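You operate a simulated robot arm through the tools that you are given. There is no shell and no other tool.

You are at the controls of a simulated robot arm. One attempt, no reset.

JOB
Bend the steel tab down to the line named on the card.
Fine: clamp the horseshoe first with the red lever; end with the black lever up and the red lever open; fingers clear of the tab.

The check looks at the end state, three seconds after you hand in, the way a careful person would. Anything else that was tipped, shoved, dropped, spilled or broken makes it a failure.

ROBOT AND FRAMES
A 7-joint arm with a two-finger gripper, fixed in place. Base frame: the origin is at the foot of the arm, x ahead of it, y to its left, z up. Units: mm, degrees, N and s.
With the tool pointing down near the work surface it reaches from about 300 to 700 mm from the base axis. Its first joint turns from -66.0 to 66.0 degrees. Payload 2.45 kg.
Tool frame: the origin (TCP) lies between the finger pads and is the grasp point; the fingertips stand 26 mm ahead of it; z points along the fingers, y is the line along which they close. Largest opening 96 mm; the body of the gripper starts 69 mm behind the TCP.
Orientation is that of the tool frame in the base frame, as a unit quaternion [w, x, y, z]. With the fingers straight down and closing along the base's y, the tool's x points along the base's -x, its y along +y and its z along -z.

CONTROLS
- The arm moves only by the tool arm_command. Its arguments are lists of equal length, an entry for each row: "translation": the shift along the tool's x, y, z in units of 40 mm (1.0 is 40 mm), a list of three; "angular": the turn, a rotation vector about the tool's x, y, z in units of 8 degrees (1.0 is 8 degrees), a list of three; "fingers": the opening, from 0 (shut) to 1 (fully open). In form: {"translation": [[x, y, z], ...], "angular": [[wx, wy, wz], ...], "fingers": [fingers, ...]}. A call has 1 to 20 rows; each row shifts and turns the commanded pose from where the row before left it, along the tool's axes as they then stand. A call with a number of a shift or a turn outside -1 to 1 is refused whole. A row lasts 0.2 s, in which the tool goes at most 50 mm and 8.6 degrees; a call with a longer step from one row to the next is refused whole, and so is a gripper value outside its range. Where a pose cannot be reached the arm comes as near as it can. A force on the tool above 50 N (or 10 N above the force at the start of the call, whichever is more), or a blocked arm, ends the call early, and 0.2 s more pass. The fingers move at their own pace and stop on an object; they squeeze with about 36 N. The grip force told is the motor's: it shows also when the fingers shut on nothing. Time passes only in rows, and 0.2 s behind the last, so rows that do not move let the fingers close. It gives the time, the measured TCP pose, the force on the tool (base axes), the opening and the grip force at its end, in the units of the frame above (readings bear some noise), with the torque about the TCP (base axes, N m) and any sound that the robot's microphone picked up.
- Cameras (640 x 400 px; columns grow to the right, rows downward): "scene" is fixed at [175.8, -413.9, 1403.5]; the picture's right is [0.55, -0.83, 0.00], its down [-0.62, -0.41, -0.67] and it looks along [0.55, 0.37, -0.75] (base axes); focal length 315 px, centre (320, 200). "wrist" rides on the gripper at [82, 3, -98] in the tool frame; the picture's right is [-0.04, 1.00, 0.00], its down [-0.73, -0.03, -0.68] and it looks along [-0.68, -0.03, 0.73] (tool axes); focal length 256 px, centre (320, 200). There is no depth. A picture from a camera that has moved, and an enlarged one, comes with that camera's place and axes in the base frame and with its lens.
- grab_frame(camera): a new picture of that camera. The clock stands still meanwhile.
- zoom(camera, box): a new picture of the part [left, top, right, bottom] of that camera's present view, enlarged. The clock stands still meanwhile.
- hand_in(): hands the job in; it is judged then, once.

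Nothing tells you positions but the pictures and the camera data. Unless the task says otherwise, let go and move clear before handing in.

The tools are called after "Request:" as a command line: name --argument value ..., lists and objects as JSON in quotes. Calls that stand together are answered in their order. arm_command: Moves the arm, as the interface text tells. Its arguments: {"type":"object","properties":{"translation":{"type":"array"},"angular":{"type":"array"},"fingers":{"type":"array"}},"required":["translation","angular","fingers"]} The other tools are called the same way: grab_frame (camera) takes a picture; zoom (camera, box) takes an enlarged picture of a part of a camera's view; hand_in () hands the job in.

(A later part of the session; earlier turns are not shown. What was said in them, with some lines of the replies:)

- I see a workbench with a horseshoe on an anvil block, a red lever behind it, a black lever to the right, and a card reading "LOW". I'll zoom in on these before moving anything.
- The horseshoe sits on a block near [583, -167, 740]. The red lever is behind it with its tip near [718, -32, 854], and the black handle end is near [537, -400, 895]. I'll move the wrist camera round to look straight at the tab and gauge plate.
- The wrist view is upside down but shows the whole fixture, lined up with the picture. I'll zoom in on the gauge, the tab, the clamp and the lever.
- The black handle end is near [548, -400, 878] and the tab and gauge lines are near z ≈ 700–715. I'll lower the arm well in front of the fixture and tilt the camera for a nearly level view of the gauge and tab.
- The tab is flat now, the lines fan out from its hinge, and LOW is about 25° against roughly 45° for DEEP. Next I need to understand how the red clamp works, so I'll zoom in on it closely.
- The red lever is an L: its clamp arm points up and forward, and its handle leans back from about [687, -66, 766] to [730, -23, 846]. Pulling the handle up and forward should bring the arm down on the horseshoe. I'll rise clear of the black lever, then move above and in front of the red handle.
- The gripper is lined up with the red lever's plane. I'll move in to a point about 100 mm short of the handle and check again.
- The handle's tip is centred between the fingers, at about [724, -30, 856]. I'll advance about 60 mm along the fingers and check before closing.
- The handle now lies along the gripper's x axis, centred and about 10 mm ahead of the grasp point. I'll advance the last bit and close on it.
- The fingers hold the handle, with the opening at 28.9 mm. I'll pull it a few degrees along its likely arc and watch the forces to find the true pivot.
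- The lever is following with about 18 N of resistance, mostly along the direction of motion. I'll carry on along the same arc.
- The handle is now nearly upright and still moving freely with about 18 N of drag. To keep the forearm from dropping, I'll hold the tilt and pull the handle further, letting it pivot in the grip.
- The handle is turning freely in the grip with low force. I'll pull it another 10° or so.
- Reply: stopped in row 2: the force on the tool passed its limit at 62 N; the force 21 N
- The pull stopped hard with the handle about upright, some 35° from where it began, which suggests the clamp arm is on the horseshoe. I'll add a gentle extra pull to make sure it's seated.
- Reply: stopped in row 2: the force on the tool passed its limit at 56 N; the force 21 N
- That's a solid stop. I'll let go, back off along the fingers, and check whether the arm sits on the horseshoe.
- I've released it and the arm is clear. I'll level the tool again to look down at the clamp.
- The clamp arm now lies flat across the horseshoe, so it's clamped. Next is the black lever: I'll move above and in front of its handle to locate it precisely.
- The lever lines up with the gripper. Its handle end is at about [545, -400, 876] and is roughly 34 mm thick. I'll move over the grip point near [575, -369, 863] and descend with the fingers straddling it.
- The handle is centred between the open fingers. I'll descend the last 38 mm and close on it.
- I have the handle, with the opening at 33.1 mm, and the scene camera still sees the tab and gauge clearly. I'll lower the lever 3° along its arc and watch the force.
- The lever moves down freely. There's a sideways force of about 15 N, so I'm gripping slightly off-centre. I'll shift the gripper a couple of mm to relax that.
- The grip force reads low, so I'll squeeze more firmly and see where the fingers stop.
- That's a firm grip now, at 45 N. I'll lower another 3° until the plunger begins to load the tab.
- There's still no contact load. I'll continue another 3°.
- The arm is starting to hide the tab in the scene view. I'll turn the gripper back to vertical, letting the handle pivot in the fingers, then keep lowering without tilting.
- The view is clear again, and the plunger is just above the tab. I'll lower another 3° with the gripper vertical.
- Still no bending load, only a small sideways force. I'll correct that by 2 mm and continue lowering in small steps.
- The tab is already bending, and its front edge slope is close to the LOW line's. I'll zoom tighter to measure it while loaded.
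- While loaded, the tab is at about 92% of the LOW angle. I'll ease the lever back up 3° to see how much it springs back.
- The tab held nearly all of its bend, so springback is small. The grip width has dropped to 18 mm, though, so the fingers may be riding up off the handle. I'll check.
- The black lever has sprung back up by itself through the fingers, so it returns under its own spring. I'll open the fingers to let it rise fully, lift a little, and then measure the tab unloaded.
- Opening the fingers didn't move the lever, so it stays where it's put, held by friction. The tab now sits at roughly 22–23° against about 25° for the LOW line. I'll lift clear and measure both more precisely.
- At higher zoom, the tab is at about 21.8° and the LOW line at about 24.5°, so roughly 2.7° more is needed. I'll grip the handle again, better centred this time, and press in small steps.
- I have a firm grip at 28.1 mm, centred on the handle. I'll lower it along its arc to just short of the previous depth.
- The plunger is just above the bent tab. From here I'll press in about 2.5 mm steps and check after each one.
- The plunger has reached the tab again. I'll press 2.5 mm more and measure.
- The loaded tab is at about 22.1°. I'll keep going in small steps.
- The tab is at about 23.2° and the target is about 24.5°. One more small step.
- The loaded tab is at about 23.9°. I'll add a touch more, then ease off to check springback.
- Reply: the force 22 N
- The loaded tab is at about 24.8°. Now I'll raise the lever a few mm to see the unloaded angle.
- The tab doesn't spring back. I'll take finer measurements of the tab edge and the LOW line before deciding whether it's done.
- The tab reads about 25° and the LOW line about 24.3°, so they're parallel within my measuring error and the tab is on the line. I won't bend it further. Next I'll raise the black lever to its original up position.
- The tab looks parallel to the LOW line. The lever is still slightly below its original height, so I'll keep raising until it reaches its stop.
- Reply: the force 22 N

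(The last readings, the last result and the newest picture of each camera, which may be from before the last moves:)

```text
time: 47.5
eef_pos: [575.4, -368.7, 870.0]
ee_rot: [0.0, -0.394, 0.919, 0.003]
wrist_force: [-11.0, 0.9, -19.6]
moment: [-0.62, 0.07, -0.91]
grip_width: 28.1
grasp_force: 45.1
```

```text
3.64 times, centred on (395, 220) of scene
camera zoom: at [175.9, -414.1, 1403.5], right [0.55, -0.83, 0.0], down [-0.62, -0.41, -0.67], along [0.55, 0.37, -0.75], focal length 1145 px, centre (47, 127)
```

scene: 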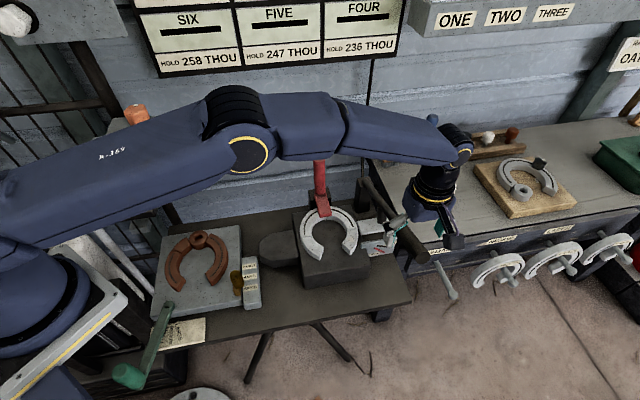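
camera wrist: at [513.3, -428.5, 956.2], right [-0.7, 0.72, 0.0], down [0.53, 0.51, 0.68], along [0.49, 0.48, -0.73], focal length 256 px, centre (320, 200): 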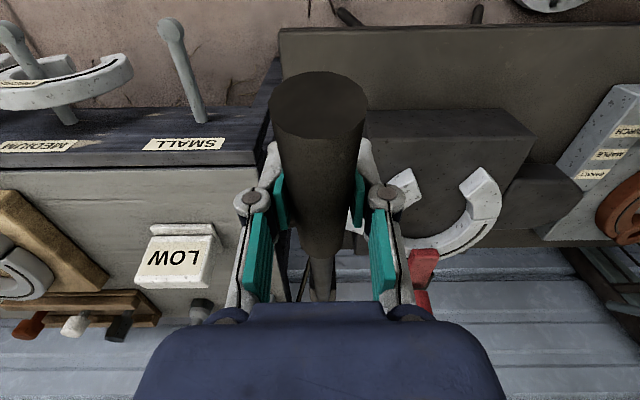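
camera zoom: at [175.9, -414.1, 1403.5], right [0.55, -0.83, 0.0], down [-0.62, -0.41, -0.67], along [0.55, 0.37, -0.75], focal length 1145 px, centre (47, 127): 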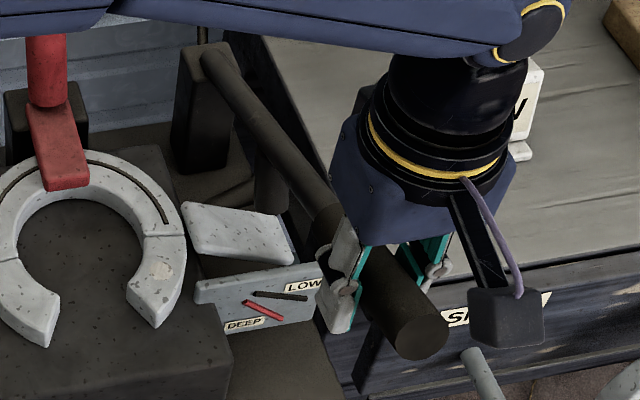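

The handle end is back at its original pixel position, with about 20 N of resistance, so it's at its upper stop. I'll open the fingers, lift off, and check that it stays up.

Request:
arm_command --translation '[[0, 0, 0], [0, 0, 0], [0, 0, 0], [0, 0, 0], [0, 0, -0.5], [0, 0, -1], [0, 0, -1], [0, 0, -1], [0, 0, 0]]' --angular '[[0, 0, 0], [0, 0, 0], [0, 0, 0], [0, 0, 0], [0, 0, 0], [0, 0, 0], [0, 0, 0], [0, 0, 0], [0, 0, 0]]' --fingers '[0.8, 0.8, 0.8, 0.8, 0.8, 0.8, 0.8, 0.8, 0.8]'

Request:
zoom --camera "scene" --box '[350, 165, 440, 275]'

Request:
zoom --camera "scene" --box '[364, 228, 400, 250]'

```text
time: 49.5
eef_pos: [576.0, -367.5, 1015.5]
ee_rot: [0.002, -0.395, 0.919, 0.002]
wrist_force: [0.1, -0.1, -0.8]
moment: [0.01, 0.0, 0.0]
grip_width: 76.7
grasp_force: 0.1
```

```text
3.64 times, centred on (395, 220) of scene
camera zoom: at [175.8, -413.9, 1403.5], right [0.55, -0.83, 0.0], down [-0.62, -0.41, -0.67], along [0.55, 0.37, -0.75], focal length 1145 px, centre (47, 127)
```

zoom: 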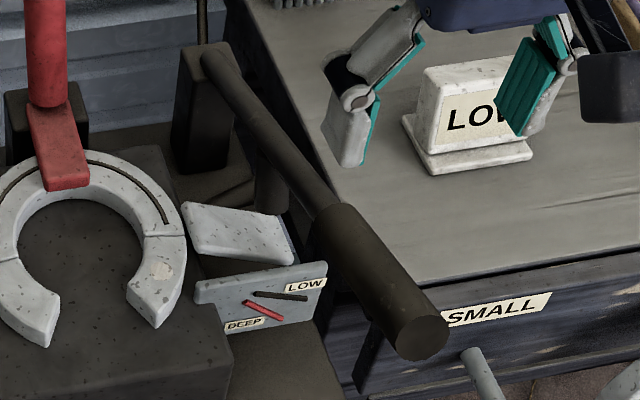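

```text
16.00 times, centred on (382, 239) of scene
camera zoom: at [175.8, -413.9, 1403.5], right [0.55, -0.83, 0.0], down [-0.62, -0.41, -0.67], along [0.55, 0.37, -0.75], focal length 5039 px, centre (-672, -424)
```

zoom: 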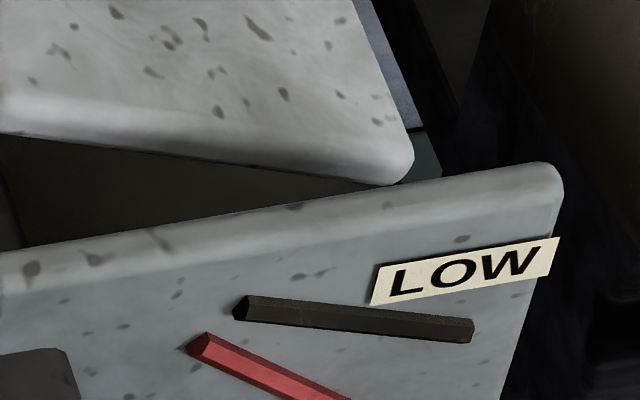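

The lever stays up and the tab is still close to the line. Before unclamping, I'll check the angle from a second viewpoint, the same front view I used earlier.

Request:
arm_command --translation '[[0.938, 0.186, 0], [0.938, 0.186, 0], [0.938, 0.186, 0], [0.938, 0.186, 0], [0.938, 0.186, 0], [0, 0, 0.893], [0, 0, 0.893], [0, 0, 0.893], [0, 0, 0.893], [0, 0, 0.893], [0, 0, 0], [0, 0, 0], [0, 0, 0]]' --angular '[[0, 0, 0], [0, 0, 0], [0, 0, 0], [0, 0, 0], [0, 0, 0], [0, 0, 0], [0, 0, 0], [0, 0, 0], [0, 0, 0], [0, 0, 0], [0, -0.92, 0], [0, -0.92, 0], [0, -0.92, 0]]' --fingers '[1, 1, 1, 1, 1, 1, 1, 1, 1, 1, 1, 1, 1]'

Request:
grab_frame --camera "wrist"

```text
time: 52.3
eef_pos: [420.5, -477.7, 832.4]
ee_rot: [0.179, -0.388, 0.901, 0.079]
wrist_force: [-0.3, -0.7, -0.4]
moment: [-0.02, 0.05, 0.01]
grip_width: 96.1
grasp_force: 0.2
```

```text
taken
camera wrist: at [339.4, -557.0, 893.5], right [-0.7, 0.71, 0.02], down [0.31, 0.28, 0.91], along [0.64, 0.64, -0.42], focal length 256 px, centre (320, 200)
```

wrist: 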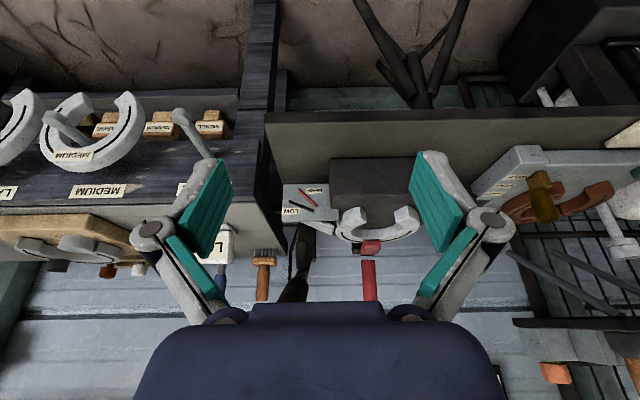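

Request:
zoom --camera "wrist" --box '[270, 175, 350, 235]'

Request:
zoom --camera "wrist" --box '[278, 180, 338, 220]'

Request:
zoom --camera "wrist" --box '[280, 182, 320, 222]'

Request:
zoom --camera "wrist" --box '[320, 190, 420, 310]'

```text
6.67 times, centred on (310, 205) of wrist
camera zoom: at [339.4, -557.0, 893.5], right [-0.7, 0.71, 0.02], down [0.31, 0.28, 0.91], along [0.64, 0.64, -0.42], focal length 1707 px, centre (387, 167)
```

zoom: 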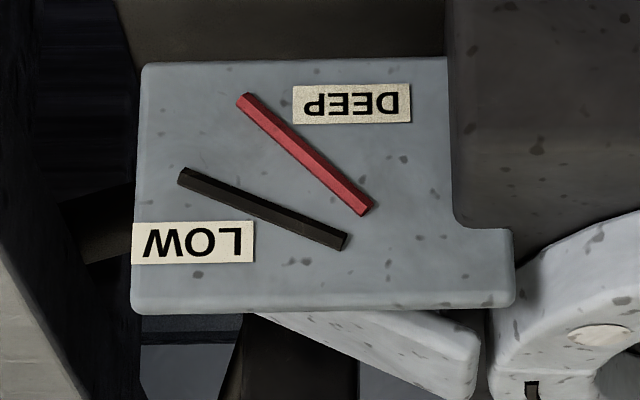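

```text
10.00 times, centred on (308, 200) of wrist
camera zoom: at [339.4, -557.0, 893.5], right [-0.7, 0.71, 0.02], down [0.31, 0.28, 0.91], along [0.64, 0.64, -0.42], focal length 2560 px, centre (440, 200)
```

zoom: 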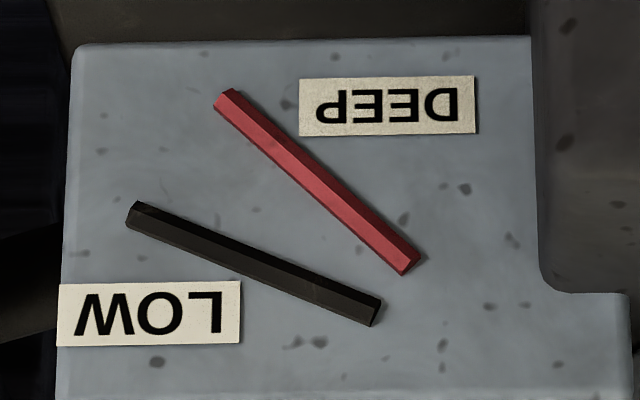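

```text
10.00 times, centred on (300, 202) of wrist
camera zoom: at [339.4, -557.0, 893.5], right [-0.7, 0.71, 0.02], down [0.31, 0.28, 0.91], along [0.64, 0.64, -0.42], focal length 2560 px, centre (520, 180)
```

zoom: 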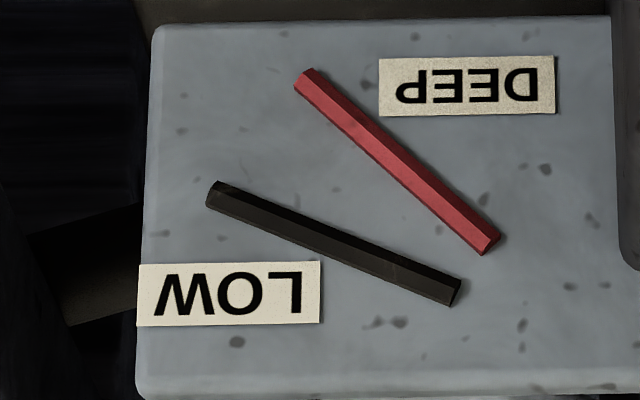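

```text
3.33 times, centred on (370, 250) of wrist
camera zoom: at [339.4, -557.0, 893.5], right [-0.7, 0.71, 0.02], down [0.31, 0.28, 0.91], along [0.64, 0.64, -0.42], focal length 853 px, centre (153, 33)
```

zoom: 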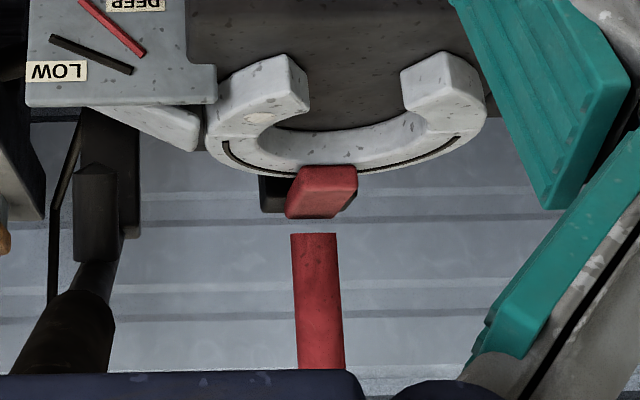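

Request:
zoom --camera "wrist" --box '[297, 212, 337, 240]'

Request:
zoom --camera "wrist" --box '[284, 188, 320, 214]'

```text
14.29 times, centred on (317, 226) of wrist
camera zoom: at [339.4, -557.0, 893.5], right [-0.7, 0.71, 0.02], down [0.31, 0.28, 0.91], along [0.64, 0.64, -0.42], focal length 3657 px, centre (363, -171)
```

zoom: 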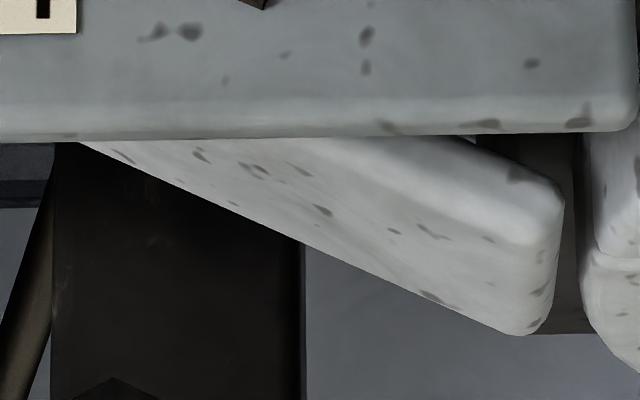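

```text
15.38 times, centred on (302, 201) of wrist
camera zoom: at [339.4, -557.0, 893.5], right [-0.7, 0.71, 0.02], down [0.31, 0.28, 0.91], along [0.64, 0.64, -0.42], focal length 3938 px, centre (597, 185)
```

zoom: 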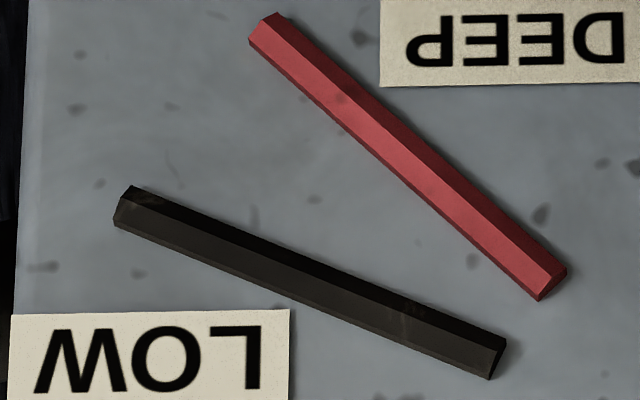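

From the front, the tab reads about 25.5° and the LOW line about 24.8°, so the two cameras agree the tab is on LOW to within about a degree. I'll leave it there. Now I'll rise and return to the red lever to open it.

Request:
arm_command --translation '[[-0.393, 0, -0.987], [-0.393, 0, -0.987], [-0.393, 0, -0.987], [-0.393, 0, -0.987], [-0.822, 0.221, 0.327], [-0.822, 0.221, 0.327], [-0.822, 0.221, 0.327], [-0.822, 0.221, 0.327], [-0.822, 0.221, 0.327], [-0.822, 0.221, 0.327], [-0.822, 0.221, 0.327], [-0.822, 0.221, 0.327], [-0.822, 0.221, 0.327], [-0.822, 0.221, 0.327], [0, 0, 0], [0, 0, 0], [0, 0, 0], [0, 0, 0]]' --angular '[[0, 0, 0], [0, 0, 0], [0, 0, 0], [0, 0, 0], [0, 0, 0], [0, 0, 0], [0, 0, 0], [0, 0, 0], [0, 0, 0], [0, 0, 0], [0, 0, 0], [0, 0, 0], [0, 0, 0], [0, 0, 0], [0, -0.885, 0], [0, -0.885, 0], [0, -0.885, 0], [0, -0.885, 0]]' --fingers '[1, 1, 1, 1, 1, 1, 1, 1, 1, 1, 1, 1, 1, 1, 1, 1, 1, 1]'

Request:
grab_frame --camera "wrist"

Request:
grab_frame --camera "scene"

```text
time: 56.1
eef_pos: [600.9, -162.7, 1007.6]
ee_rot: [0.394, -0.356, 0.83, 0.17]
wrist_force: [-0.3, -0.4, -0.3]
moment: [-0.01, -0.01, -0.02]
grip_width: 96.0
grasp_force: 0.0
```

```text
taken
camera wrist: at [508.7, -253.6, 1007.5], right [-0.71, 0.71, 0.03], down [-0.02, -0.07, 1.0], along [0.71, 0.7, 0.06], focal length 256 px, centre (320, 200)
```

wrist: 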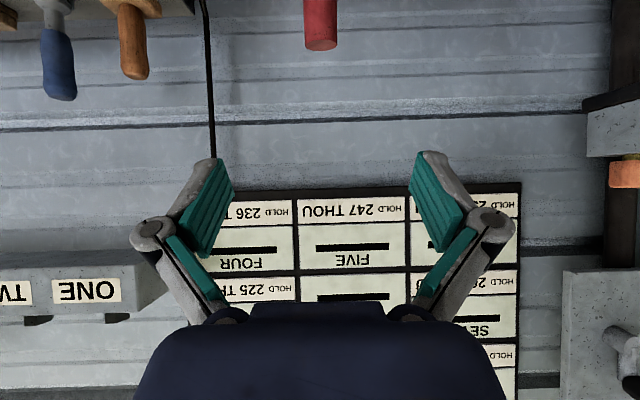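

```text
taken
```

scene: 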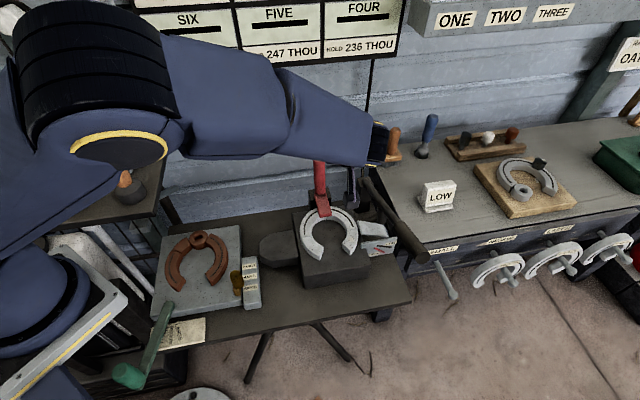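

The handle is upright and centred ahead of the gripper. I'll move in to the point just short of gripping it.

Request:
arm_command --translation '[[0.7175, 0, 0.805], [0.7175, 0, 0.805], [0, 0, 0.7], [0, 0, 0]]' --angular '[[0, 0, 0], [0, 0, 0], [0, 0, 0], [0, 0, 0]]' --fingers '[1, 1, 1, 1]'

Request:
grab_frame --camera "wrist"

Request:
zoom --camera "scene" --box '[280, 130, 420, 270]'

```text
time: 57.1
eef_pos: [626.9, -139.6, 906.1]
ee_rot: [0.392, -0.356, 0.831, 0.169]
wrist_force: [0.6, -0.5, -0.3]
moment: [-0.01, -0.02, 0.03]
grip_width: 96.1
grasp_force: 0.0
```

```text
taken
camera wrist: at [534.5, -229.5, 905.5], right [-0.71, 0.71, 0.03], down [-0.02, -0.07, 1.0], along [0.71, 0.7, 0.06], focal length 256 px, centre (320, 200)
```

wrist: 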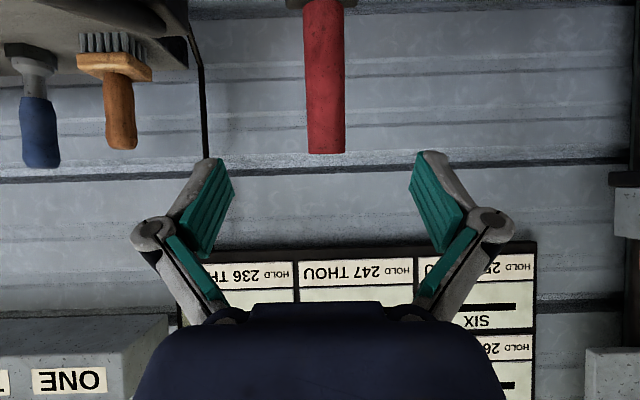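

```text
2.86 times, centred on (350, 200) of scene
camera zoom: at [175.8, -413.9, 1403.5], right [0.56, -0.83, 0.0], down [-0.62, -0.41, -0.67], along [0.55, 0.37, -0.75], focal length 900 px, centre (234, 200)
```

zoom: 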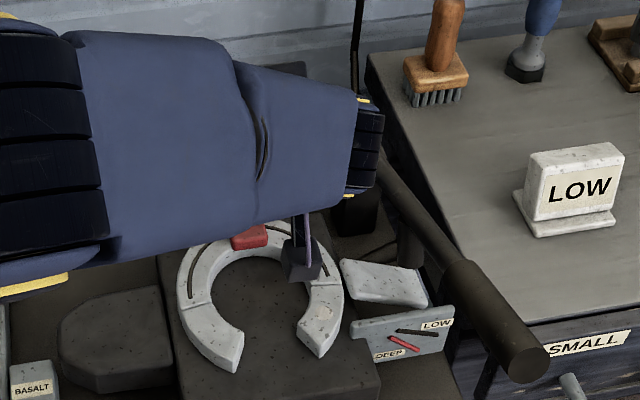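

The handle tip is at about [663, -95, 879]. I'll advance about 77 mm and close on it.

Request:
arm_command --translation '[[0.035, 0.01, 0.65], [0.035, 0.015, 0.65], [0.035, 0.01, 0.62], [0, 0, 0], [0, 0, 0], [0, 0, 0], [0, 0, 0], [0, 0, 0], [0, 0, 0]]' --angular '[[0, 0, 0], [0, 0, 0], [0, 0, 0], [0, 0, 0], [0, 0, 0], [0, 0, 0], [0, 0, 0], [0, 0, 0], [0, 0, 0]]' --fingers '[1, 1, 1, 0.2, 0.2, 0.2, 0.2, 0.2, 0.2]'

Request:
grab_frame --camera "wrist"

```text
time: 59.1
eef_pos: [662.8, -93.5, 854.0]
ee_rot: [0.392, -0.357, 0.83, 0.171]
wrist_force: [-8.0, 3.4, 1.4]
moment: [0.02, 0.31, 0.15]
grip_width: 29.6
grasp_force: 45.2
```

```text
taken
camera wrist: at [571.2, -184.7, 854.6], right [-0.71, 0.71, 0.03], down [-0.02, -0.07, 1.0], along [0.71, 0.71, 0.06], focal length 256 px, centre (320, 200)
```

wrist: 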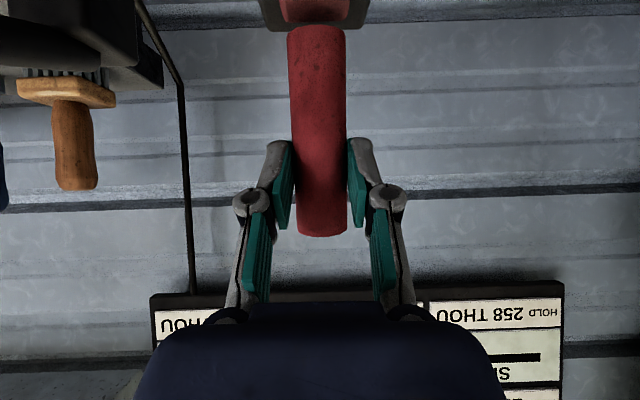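

I have the red handle again, at 29.6 mm. I'll push it back along its arc toward the open position, the first part now.

Request:
arm_command --translation '[[-0.178, 0, 0.19], [-0.153, 0, 0.191], [-0.137, 0, 0.204], [0, 0, 0]]' --angular '[[0, 0.1, 0], [0, 0.1, 0], [0, 0.1, 0], [0, 0, 0]]' --fingers '[0.2, 0.2, 0.2, 0.2]'

Request:
grab_frame --camera "wrist"

```text
time: 60.1
eef_pos: [681.4, -74.5, 851.1]
ee_rot: [0.374, -0.359, 0.84, 0.161]
wrist_force: [-20.6, -11.2, -5.1]
moment: [-0.83, 1.71, 0.02]
grip_width: 29.6
grasp_force: 45.2
```

```text
taken
camera wrist: at [590.4, -164.6, 856.5], right [-0.7, 0.71, 0.03], down [0.01, -0.03, 1.0], along [0.71, 0.7, 0.01], focal length 256 px, centre (320, 200)
```

wrist: 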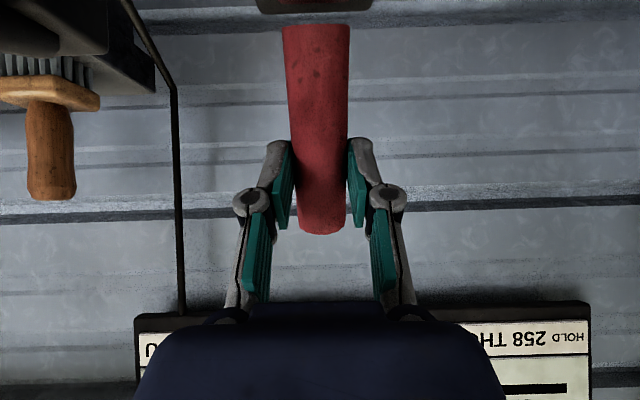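

The lever is moving back with about 23 N of drag. I'll continue to the open position.

Request:
arm_command --translation '[[-0.118, 0, 0.216], [-0.0995, 0, 0.225], [-0.079, 0, 0.235], [-0.0575, 0, 0.237], [0, 0, 0]]' --angular '[[0, 0.1, 0], [0, 0.1, 0], [0, 0.1, 0], [0, 0.1, 0], [0, 0, 0]]' --fingers '[0.2, 0.2, 0.2, 0.2, 0.2]'

Request:
grab_frame --camera "wrist"

Request:
zoom --camera "scene" --box '[280, 130, 420, 270]'

```text
time: 61.2
eef_pos: [705.1, -51.8, 836.5]
ee_rot: [0.349, -0.363, 0.85, 0.152]
wrist_force: [-14.8, -4.2, 13.4]
moment: [0.8, 0.01, -0.33]
grip_width: 29.2
grasp_force: 44.4
stopped in row 5: the force on the tool passed its limit at 52 N (the readings are from after the stop); the commanded pose is now the measured one
```

```text
taken
camera wrist: at [613.5, -141.2, 849.4], right [-0.7, 0.71, 0.03], down [0.05, 0.01, 1.0], along [0.71, 0.7, -0.04], focal length 256 px, centre (320, 200)
```

wrist: 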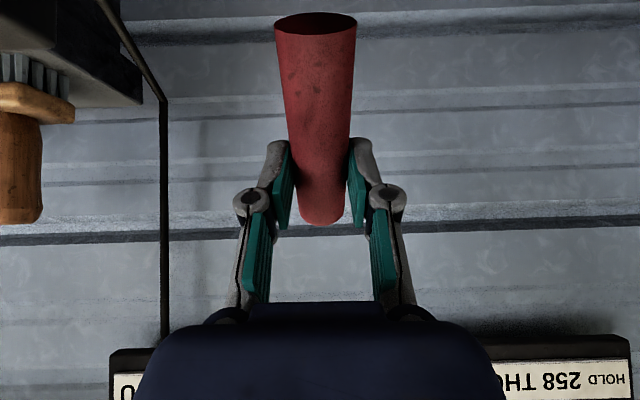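

```text
2.86 times, centred on (350, 200) of scene
camera zoom: at [175.2, -414.0, 1403.6], right [0.56, -0.83, 0.0], down [-0.62, -0.41, -0.67], along [0.55, 0.37, -0.75], focal length 900 px, centre (234, 200)
```

zoom: 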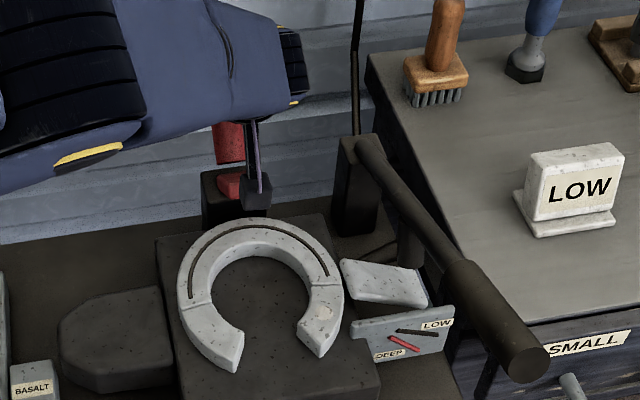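

It came to a hard stop near where the handle was first gripped while open. I'll give one more gentle push to confirm it's against the open stop.

Request:
arm_command --translation '[[-0.048, 0, 0.062], [-0.03, 0, 0.05], [0, 0, 0]]' --angular '[[0, 0, 0], [0, 0, 0], [0, 0, 0]]' --fingers '[0.2, 0.2, 0.2]'

Request:
zoom --camera "scene" --box '[290, 140, 350, 200]'

```text
time: 61.6
eef_pos: [705.1, -52.4, 837.4]
ee_rot: [0.348, -0.362, 0.851, 0.154]
wrist_force: [-18.1, -5.1, 15.0]
moment: [0.8, -0.02, -0.21]
grip_width: 29.5
grasp_force: 45.3
stopped in row 2: the force on the tool passed its limit at 54 N (the readings are from after the stop); the commanded pose is now the measured one
```

```text
6.67 times, centred on (320, 170) of scene
camera zoom: at [175.0, -414.0, 1403.6], right [0.56, -0.83, 0.0], down [-0.62, -0.41, -0.67], along [0.55, 0.37, -0.75], focal length 2099 px, centre (320, 400)
```

zoom: 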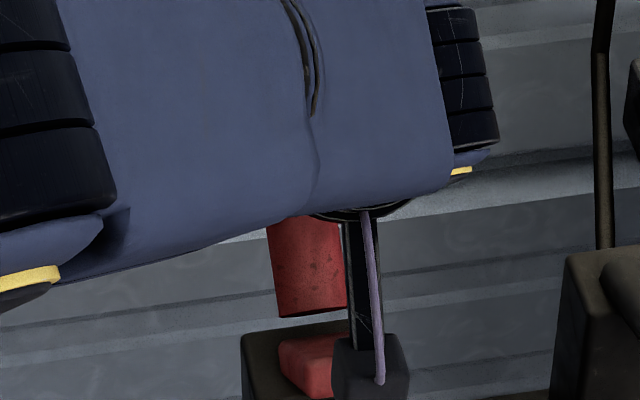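

In the picture the handle's lower end and the clamp arm match their original open positions, so the lever is fully open. I'll release and back away.

Request:
arm_command --translation '[[0, 0, 0], [0, 0, 0], [0, 0, 0], [0, 0, 0], [0, 0, 0], [0, 0, -0.5], [0, 0, -0.8], [0, 0, -1], [0, 0, -1], [0, 0, -1], [0, 0, -1]]' --angular '[[0, 0, 0], [0, 0, 0], [0, 0, 0], [0, 0, 0], [0, 0, 0], [0, 0, 0], [0, 0, 0], [0, 0, 0], [0, 0, 0], [0, 0, 0], [0, 0, 0]]' --fingers '[0.9, 0.9, 0.9, 0.9, 0.9, 0.9, 0.9, 0.9, 0.9, 0.9, 0.9]'

Request:
grab_frame --camera "scene"

Request:
zoom --camera "scene" --box '[260, 140, 420, 300]'

```text
time: 64.0
eef_pos: [604.2, -158.3, 987.3]
ee_rot: [0.348, -0.364, 0.851, 0.152]
wrist_force: [0.1, 0.5, 0.1]
moment: [-0.02, -0.02, 0.0]
grip_width: 86.5
grasp_force: 0.0
```

```text
taken
```

scene: 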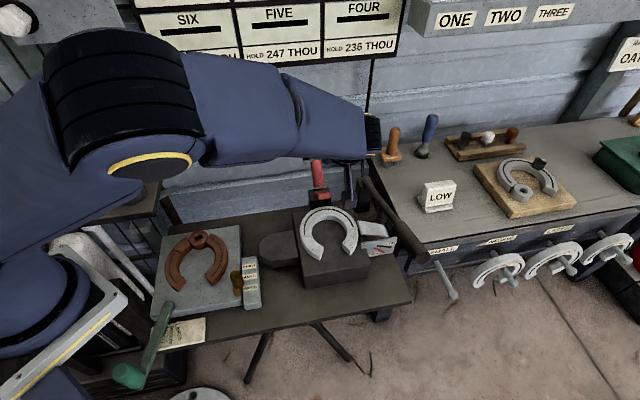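

```text
2.50 times, centred on (340, 220) of scene
camera zoom: at [175.8, -413.9, 1403.5], right [0.56, -0.83, 0.0], down [-0.62, -0.41, -0.67], along [0.55, 0.37, -0.75], focal length 787 px, centre (270, 150)
```

zoom: 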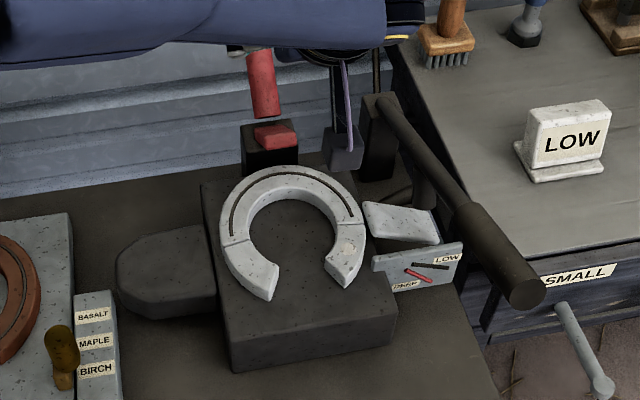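

Both levers are in their required positions and the horseshoe hasn't moved. I'll retreat further, level the tool, and do a final check of everything.

Request:
arm_command --translation '[[0, 0, -1], [0, 0, -1], [0, 0, -1], [0, 0, 0], [0, 0, 0], [0, 0, 0], [0, 0, 0], [0, 0, 0], [0, 0, 0], [0.9, 0, 0], [0.9, 0, 0], [0, 0, 0]]' --angular '[[0, 0, 0], [0, 0, 0], [0, 0, 0], [0, 0.85, 0], [0, 0.85, 0], [0, 0.85, 0], [0, 0.85, 0], [0, 0.85, 0], [0, 0.85, 0], [0, 0, 0], [0, 0, 0], [0, 0, 0]]' --fingers '[1, 1, 1, 1, 1, 1, 1, 1, 1, 1, 1, 1]'

Request:
grab_frame --camera "scene"

Request:
grab_frame --camera "wrist"

Request:
zoom --camera "scene" --box '[260, 140, 420, 300]'

Request:
zoom --camera "scene" --box '[364, 228, 400, 250]'

Request:
zoom --camera "scene" --box '[290, 140, 350, 200]'

```text
time: 66.6
eef_pos: [497.6, -270.3, 1065.3]
ee_rot: [0.03, -0.393, 0.919, 0.016]
wrist_force: [-0.7, 0.6, -0.2]
moment: [-0.02, -0.01, 0.0]
grip_width: 95.8
grasp_force: 0.2
```

```text
taken
```

scene: 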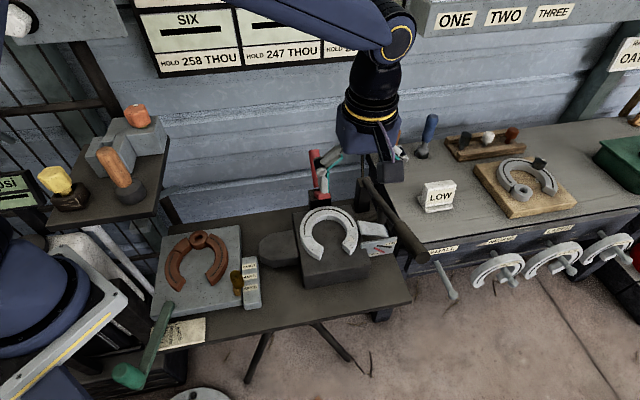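

```text
taken
camera wrist: at [433.4, -333.4, 1159.3], right [-0.7, 0.72, 0.01], down [0.5, 0.47, 0.73], along [0.52, 0.51, -0.69], focal length 256 px, centre (320, 200)
```

wrist: 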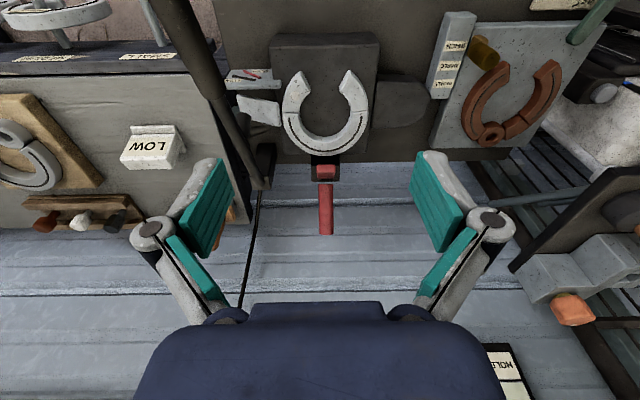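

```text
2.50 times, centred on (340, 220) of scene
camera zoom: at [175.7, -413.9, 1403.5], right [0.55, -0.83, 0.0], down [-0.62, -0.41, -0.67], along [0.55, 0.37, -0.75], focal length 787 px, centre (270, 150)
```

zoom: 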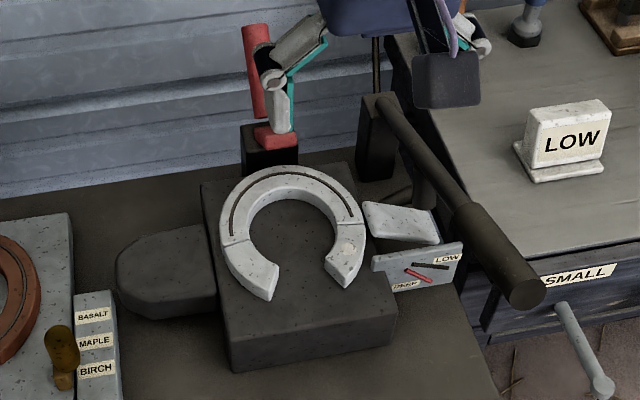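

```text
16.00 times, centred on (382, 239) of scene
camera zoom: at [175.7, -413.9, 1403.5], right [0.55, -0.83, 0.0], down [-0.62, -0.41, -0.67], along [0.55, 0.37, -0.75], focal length 5039 px, centre (-672, -424)
```

zoom: 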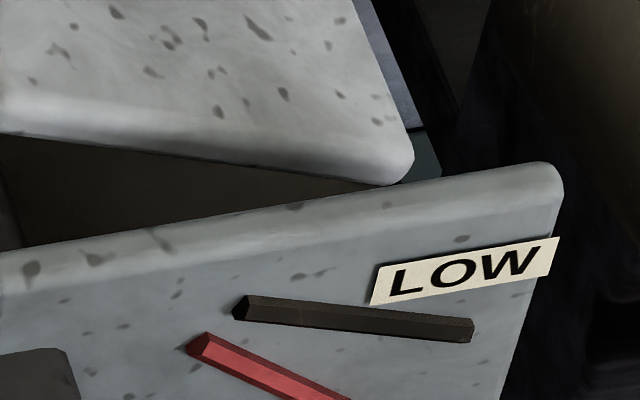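

```text
6.67 times, centred on (320, 170) of scene
camera zoom: at [175.7, -413.9, 1403.5], right [0.55, -0.83, 0.0], down [-0.62, -0.41, -0.67], along [0.55, 0.37, -0.75], focal length 2099 px, centre (320, 400)
```

zoom: 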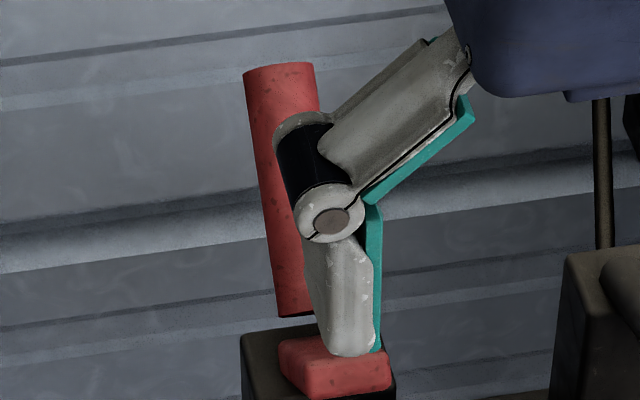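

The tab rests on the LOW line, about 25° by my measurement and unchanged after unclamping. The black lever is up, the red lever is back at its original open position, the horseshoe and everything else are undisturbed, and the gripper is well clear. I'm handing in.

Request:
hand_in

```text
The job is handed in.
```

I bent the tab down to the LOW line named on the card and handed the job in; no result has come back yet.

- **Tab:** it rests about 1° past the LOW line. From two camera views I measured roughly 25.5° for the tab and 24.5–24.8° for the line. It showed no measurable springback and did not move when I unclamped the horseshoe.
- **Clamping:** I closed the red lever onto the horseshoe before pressing. It is now open again, back in its starting position.
- **Black lever:** it is up against its stop, at its original height.
- **Surroundings:** the horseshoe has not moved, I saw nothing tipped or shoved, and the fingers are well clear of the tab.

The tab took two presses. After the first it read about 21.8°, so I pressed again in small steps. The grip slipped while I was raising the black lever the first time, but in the pictures nothing else had moved.
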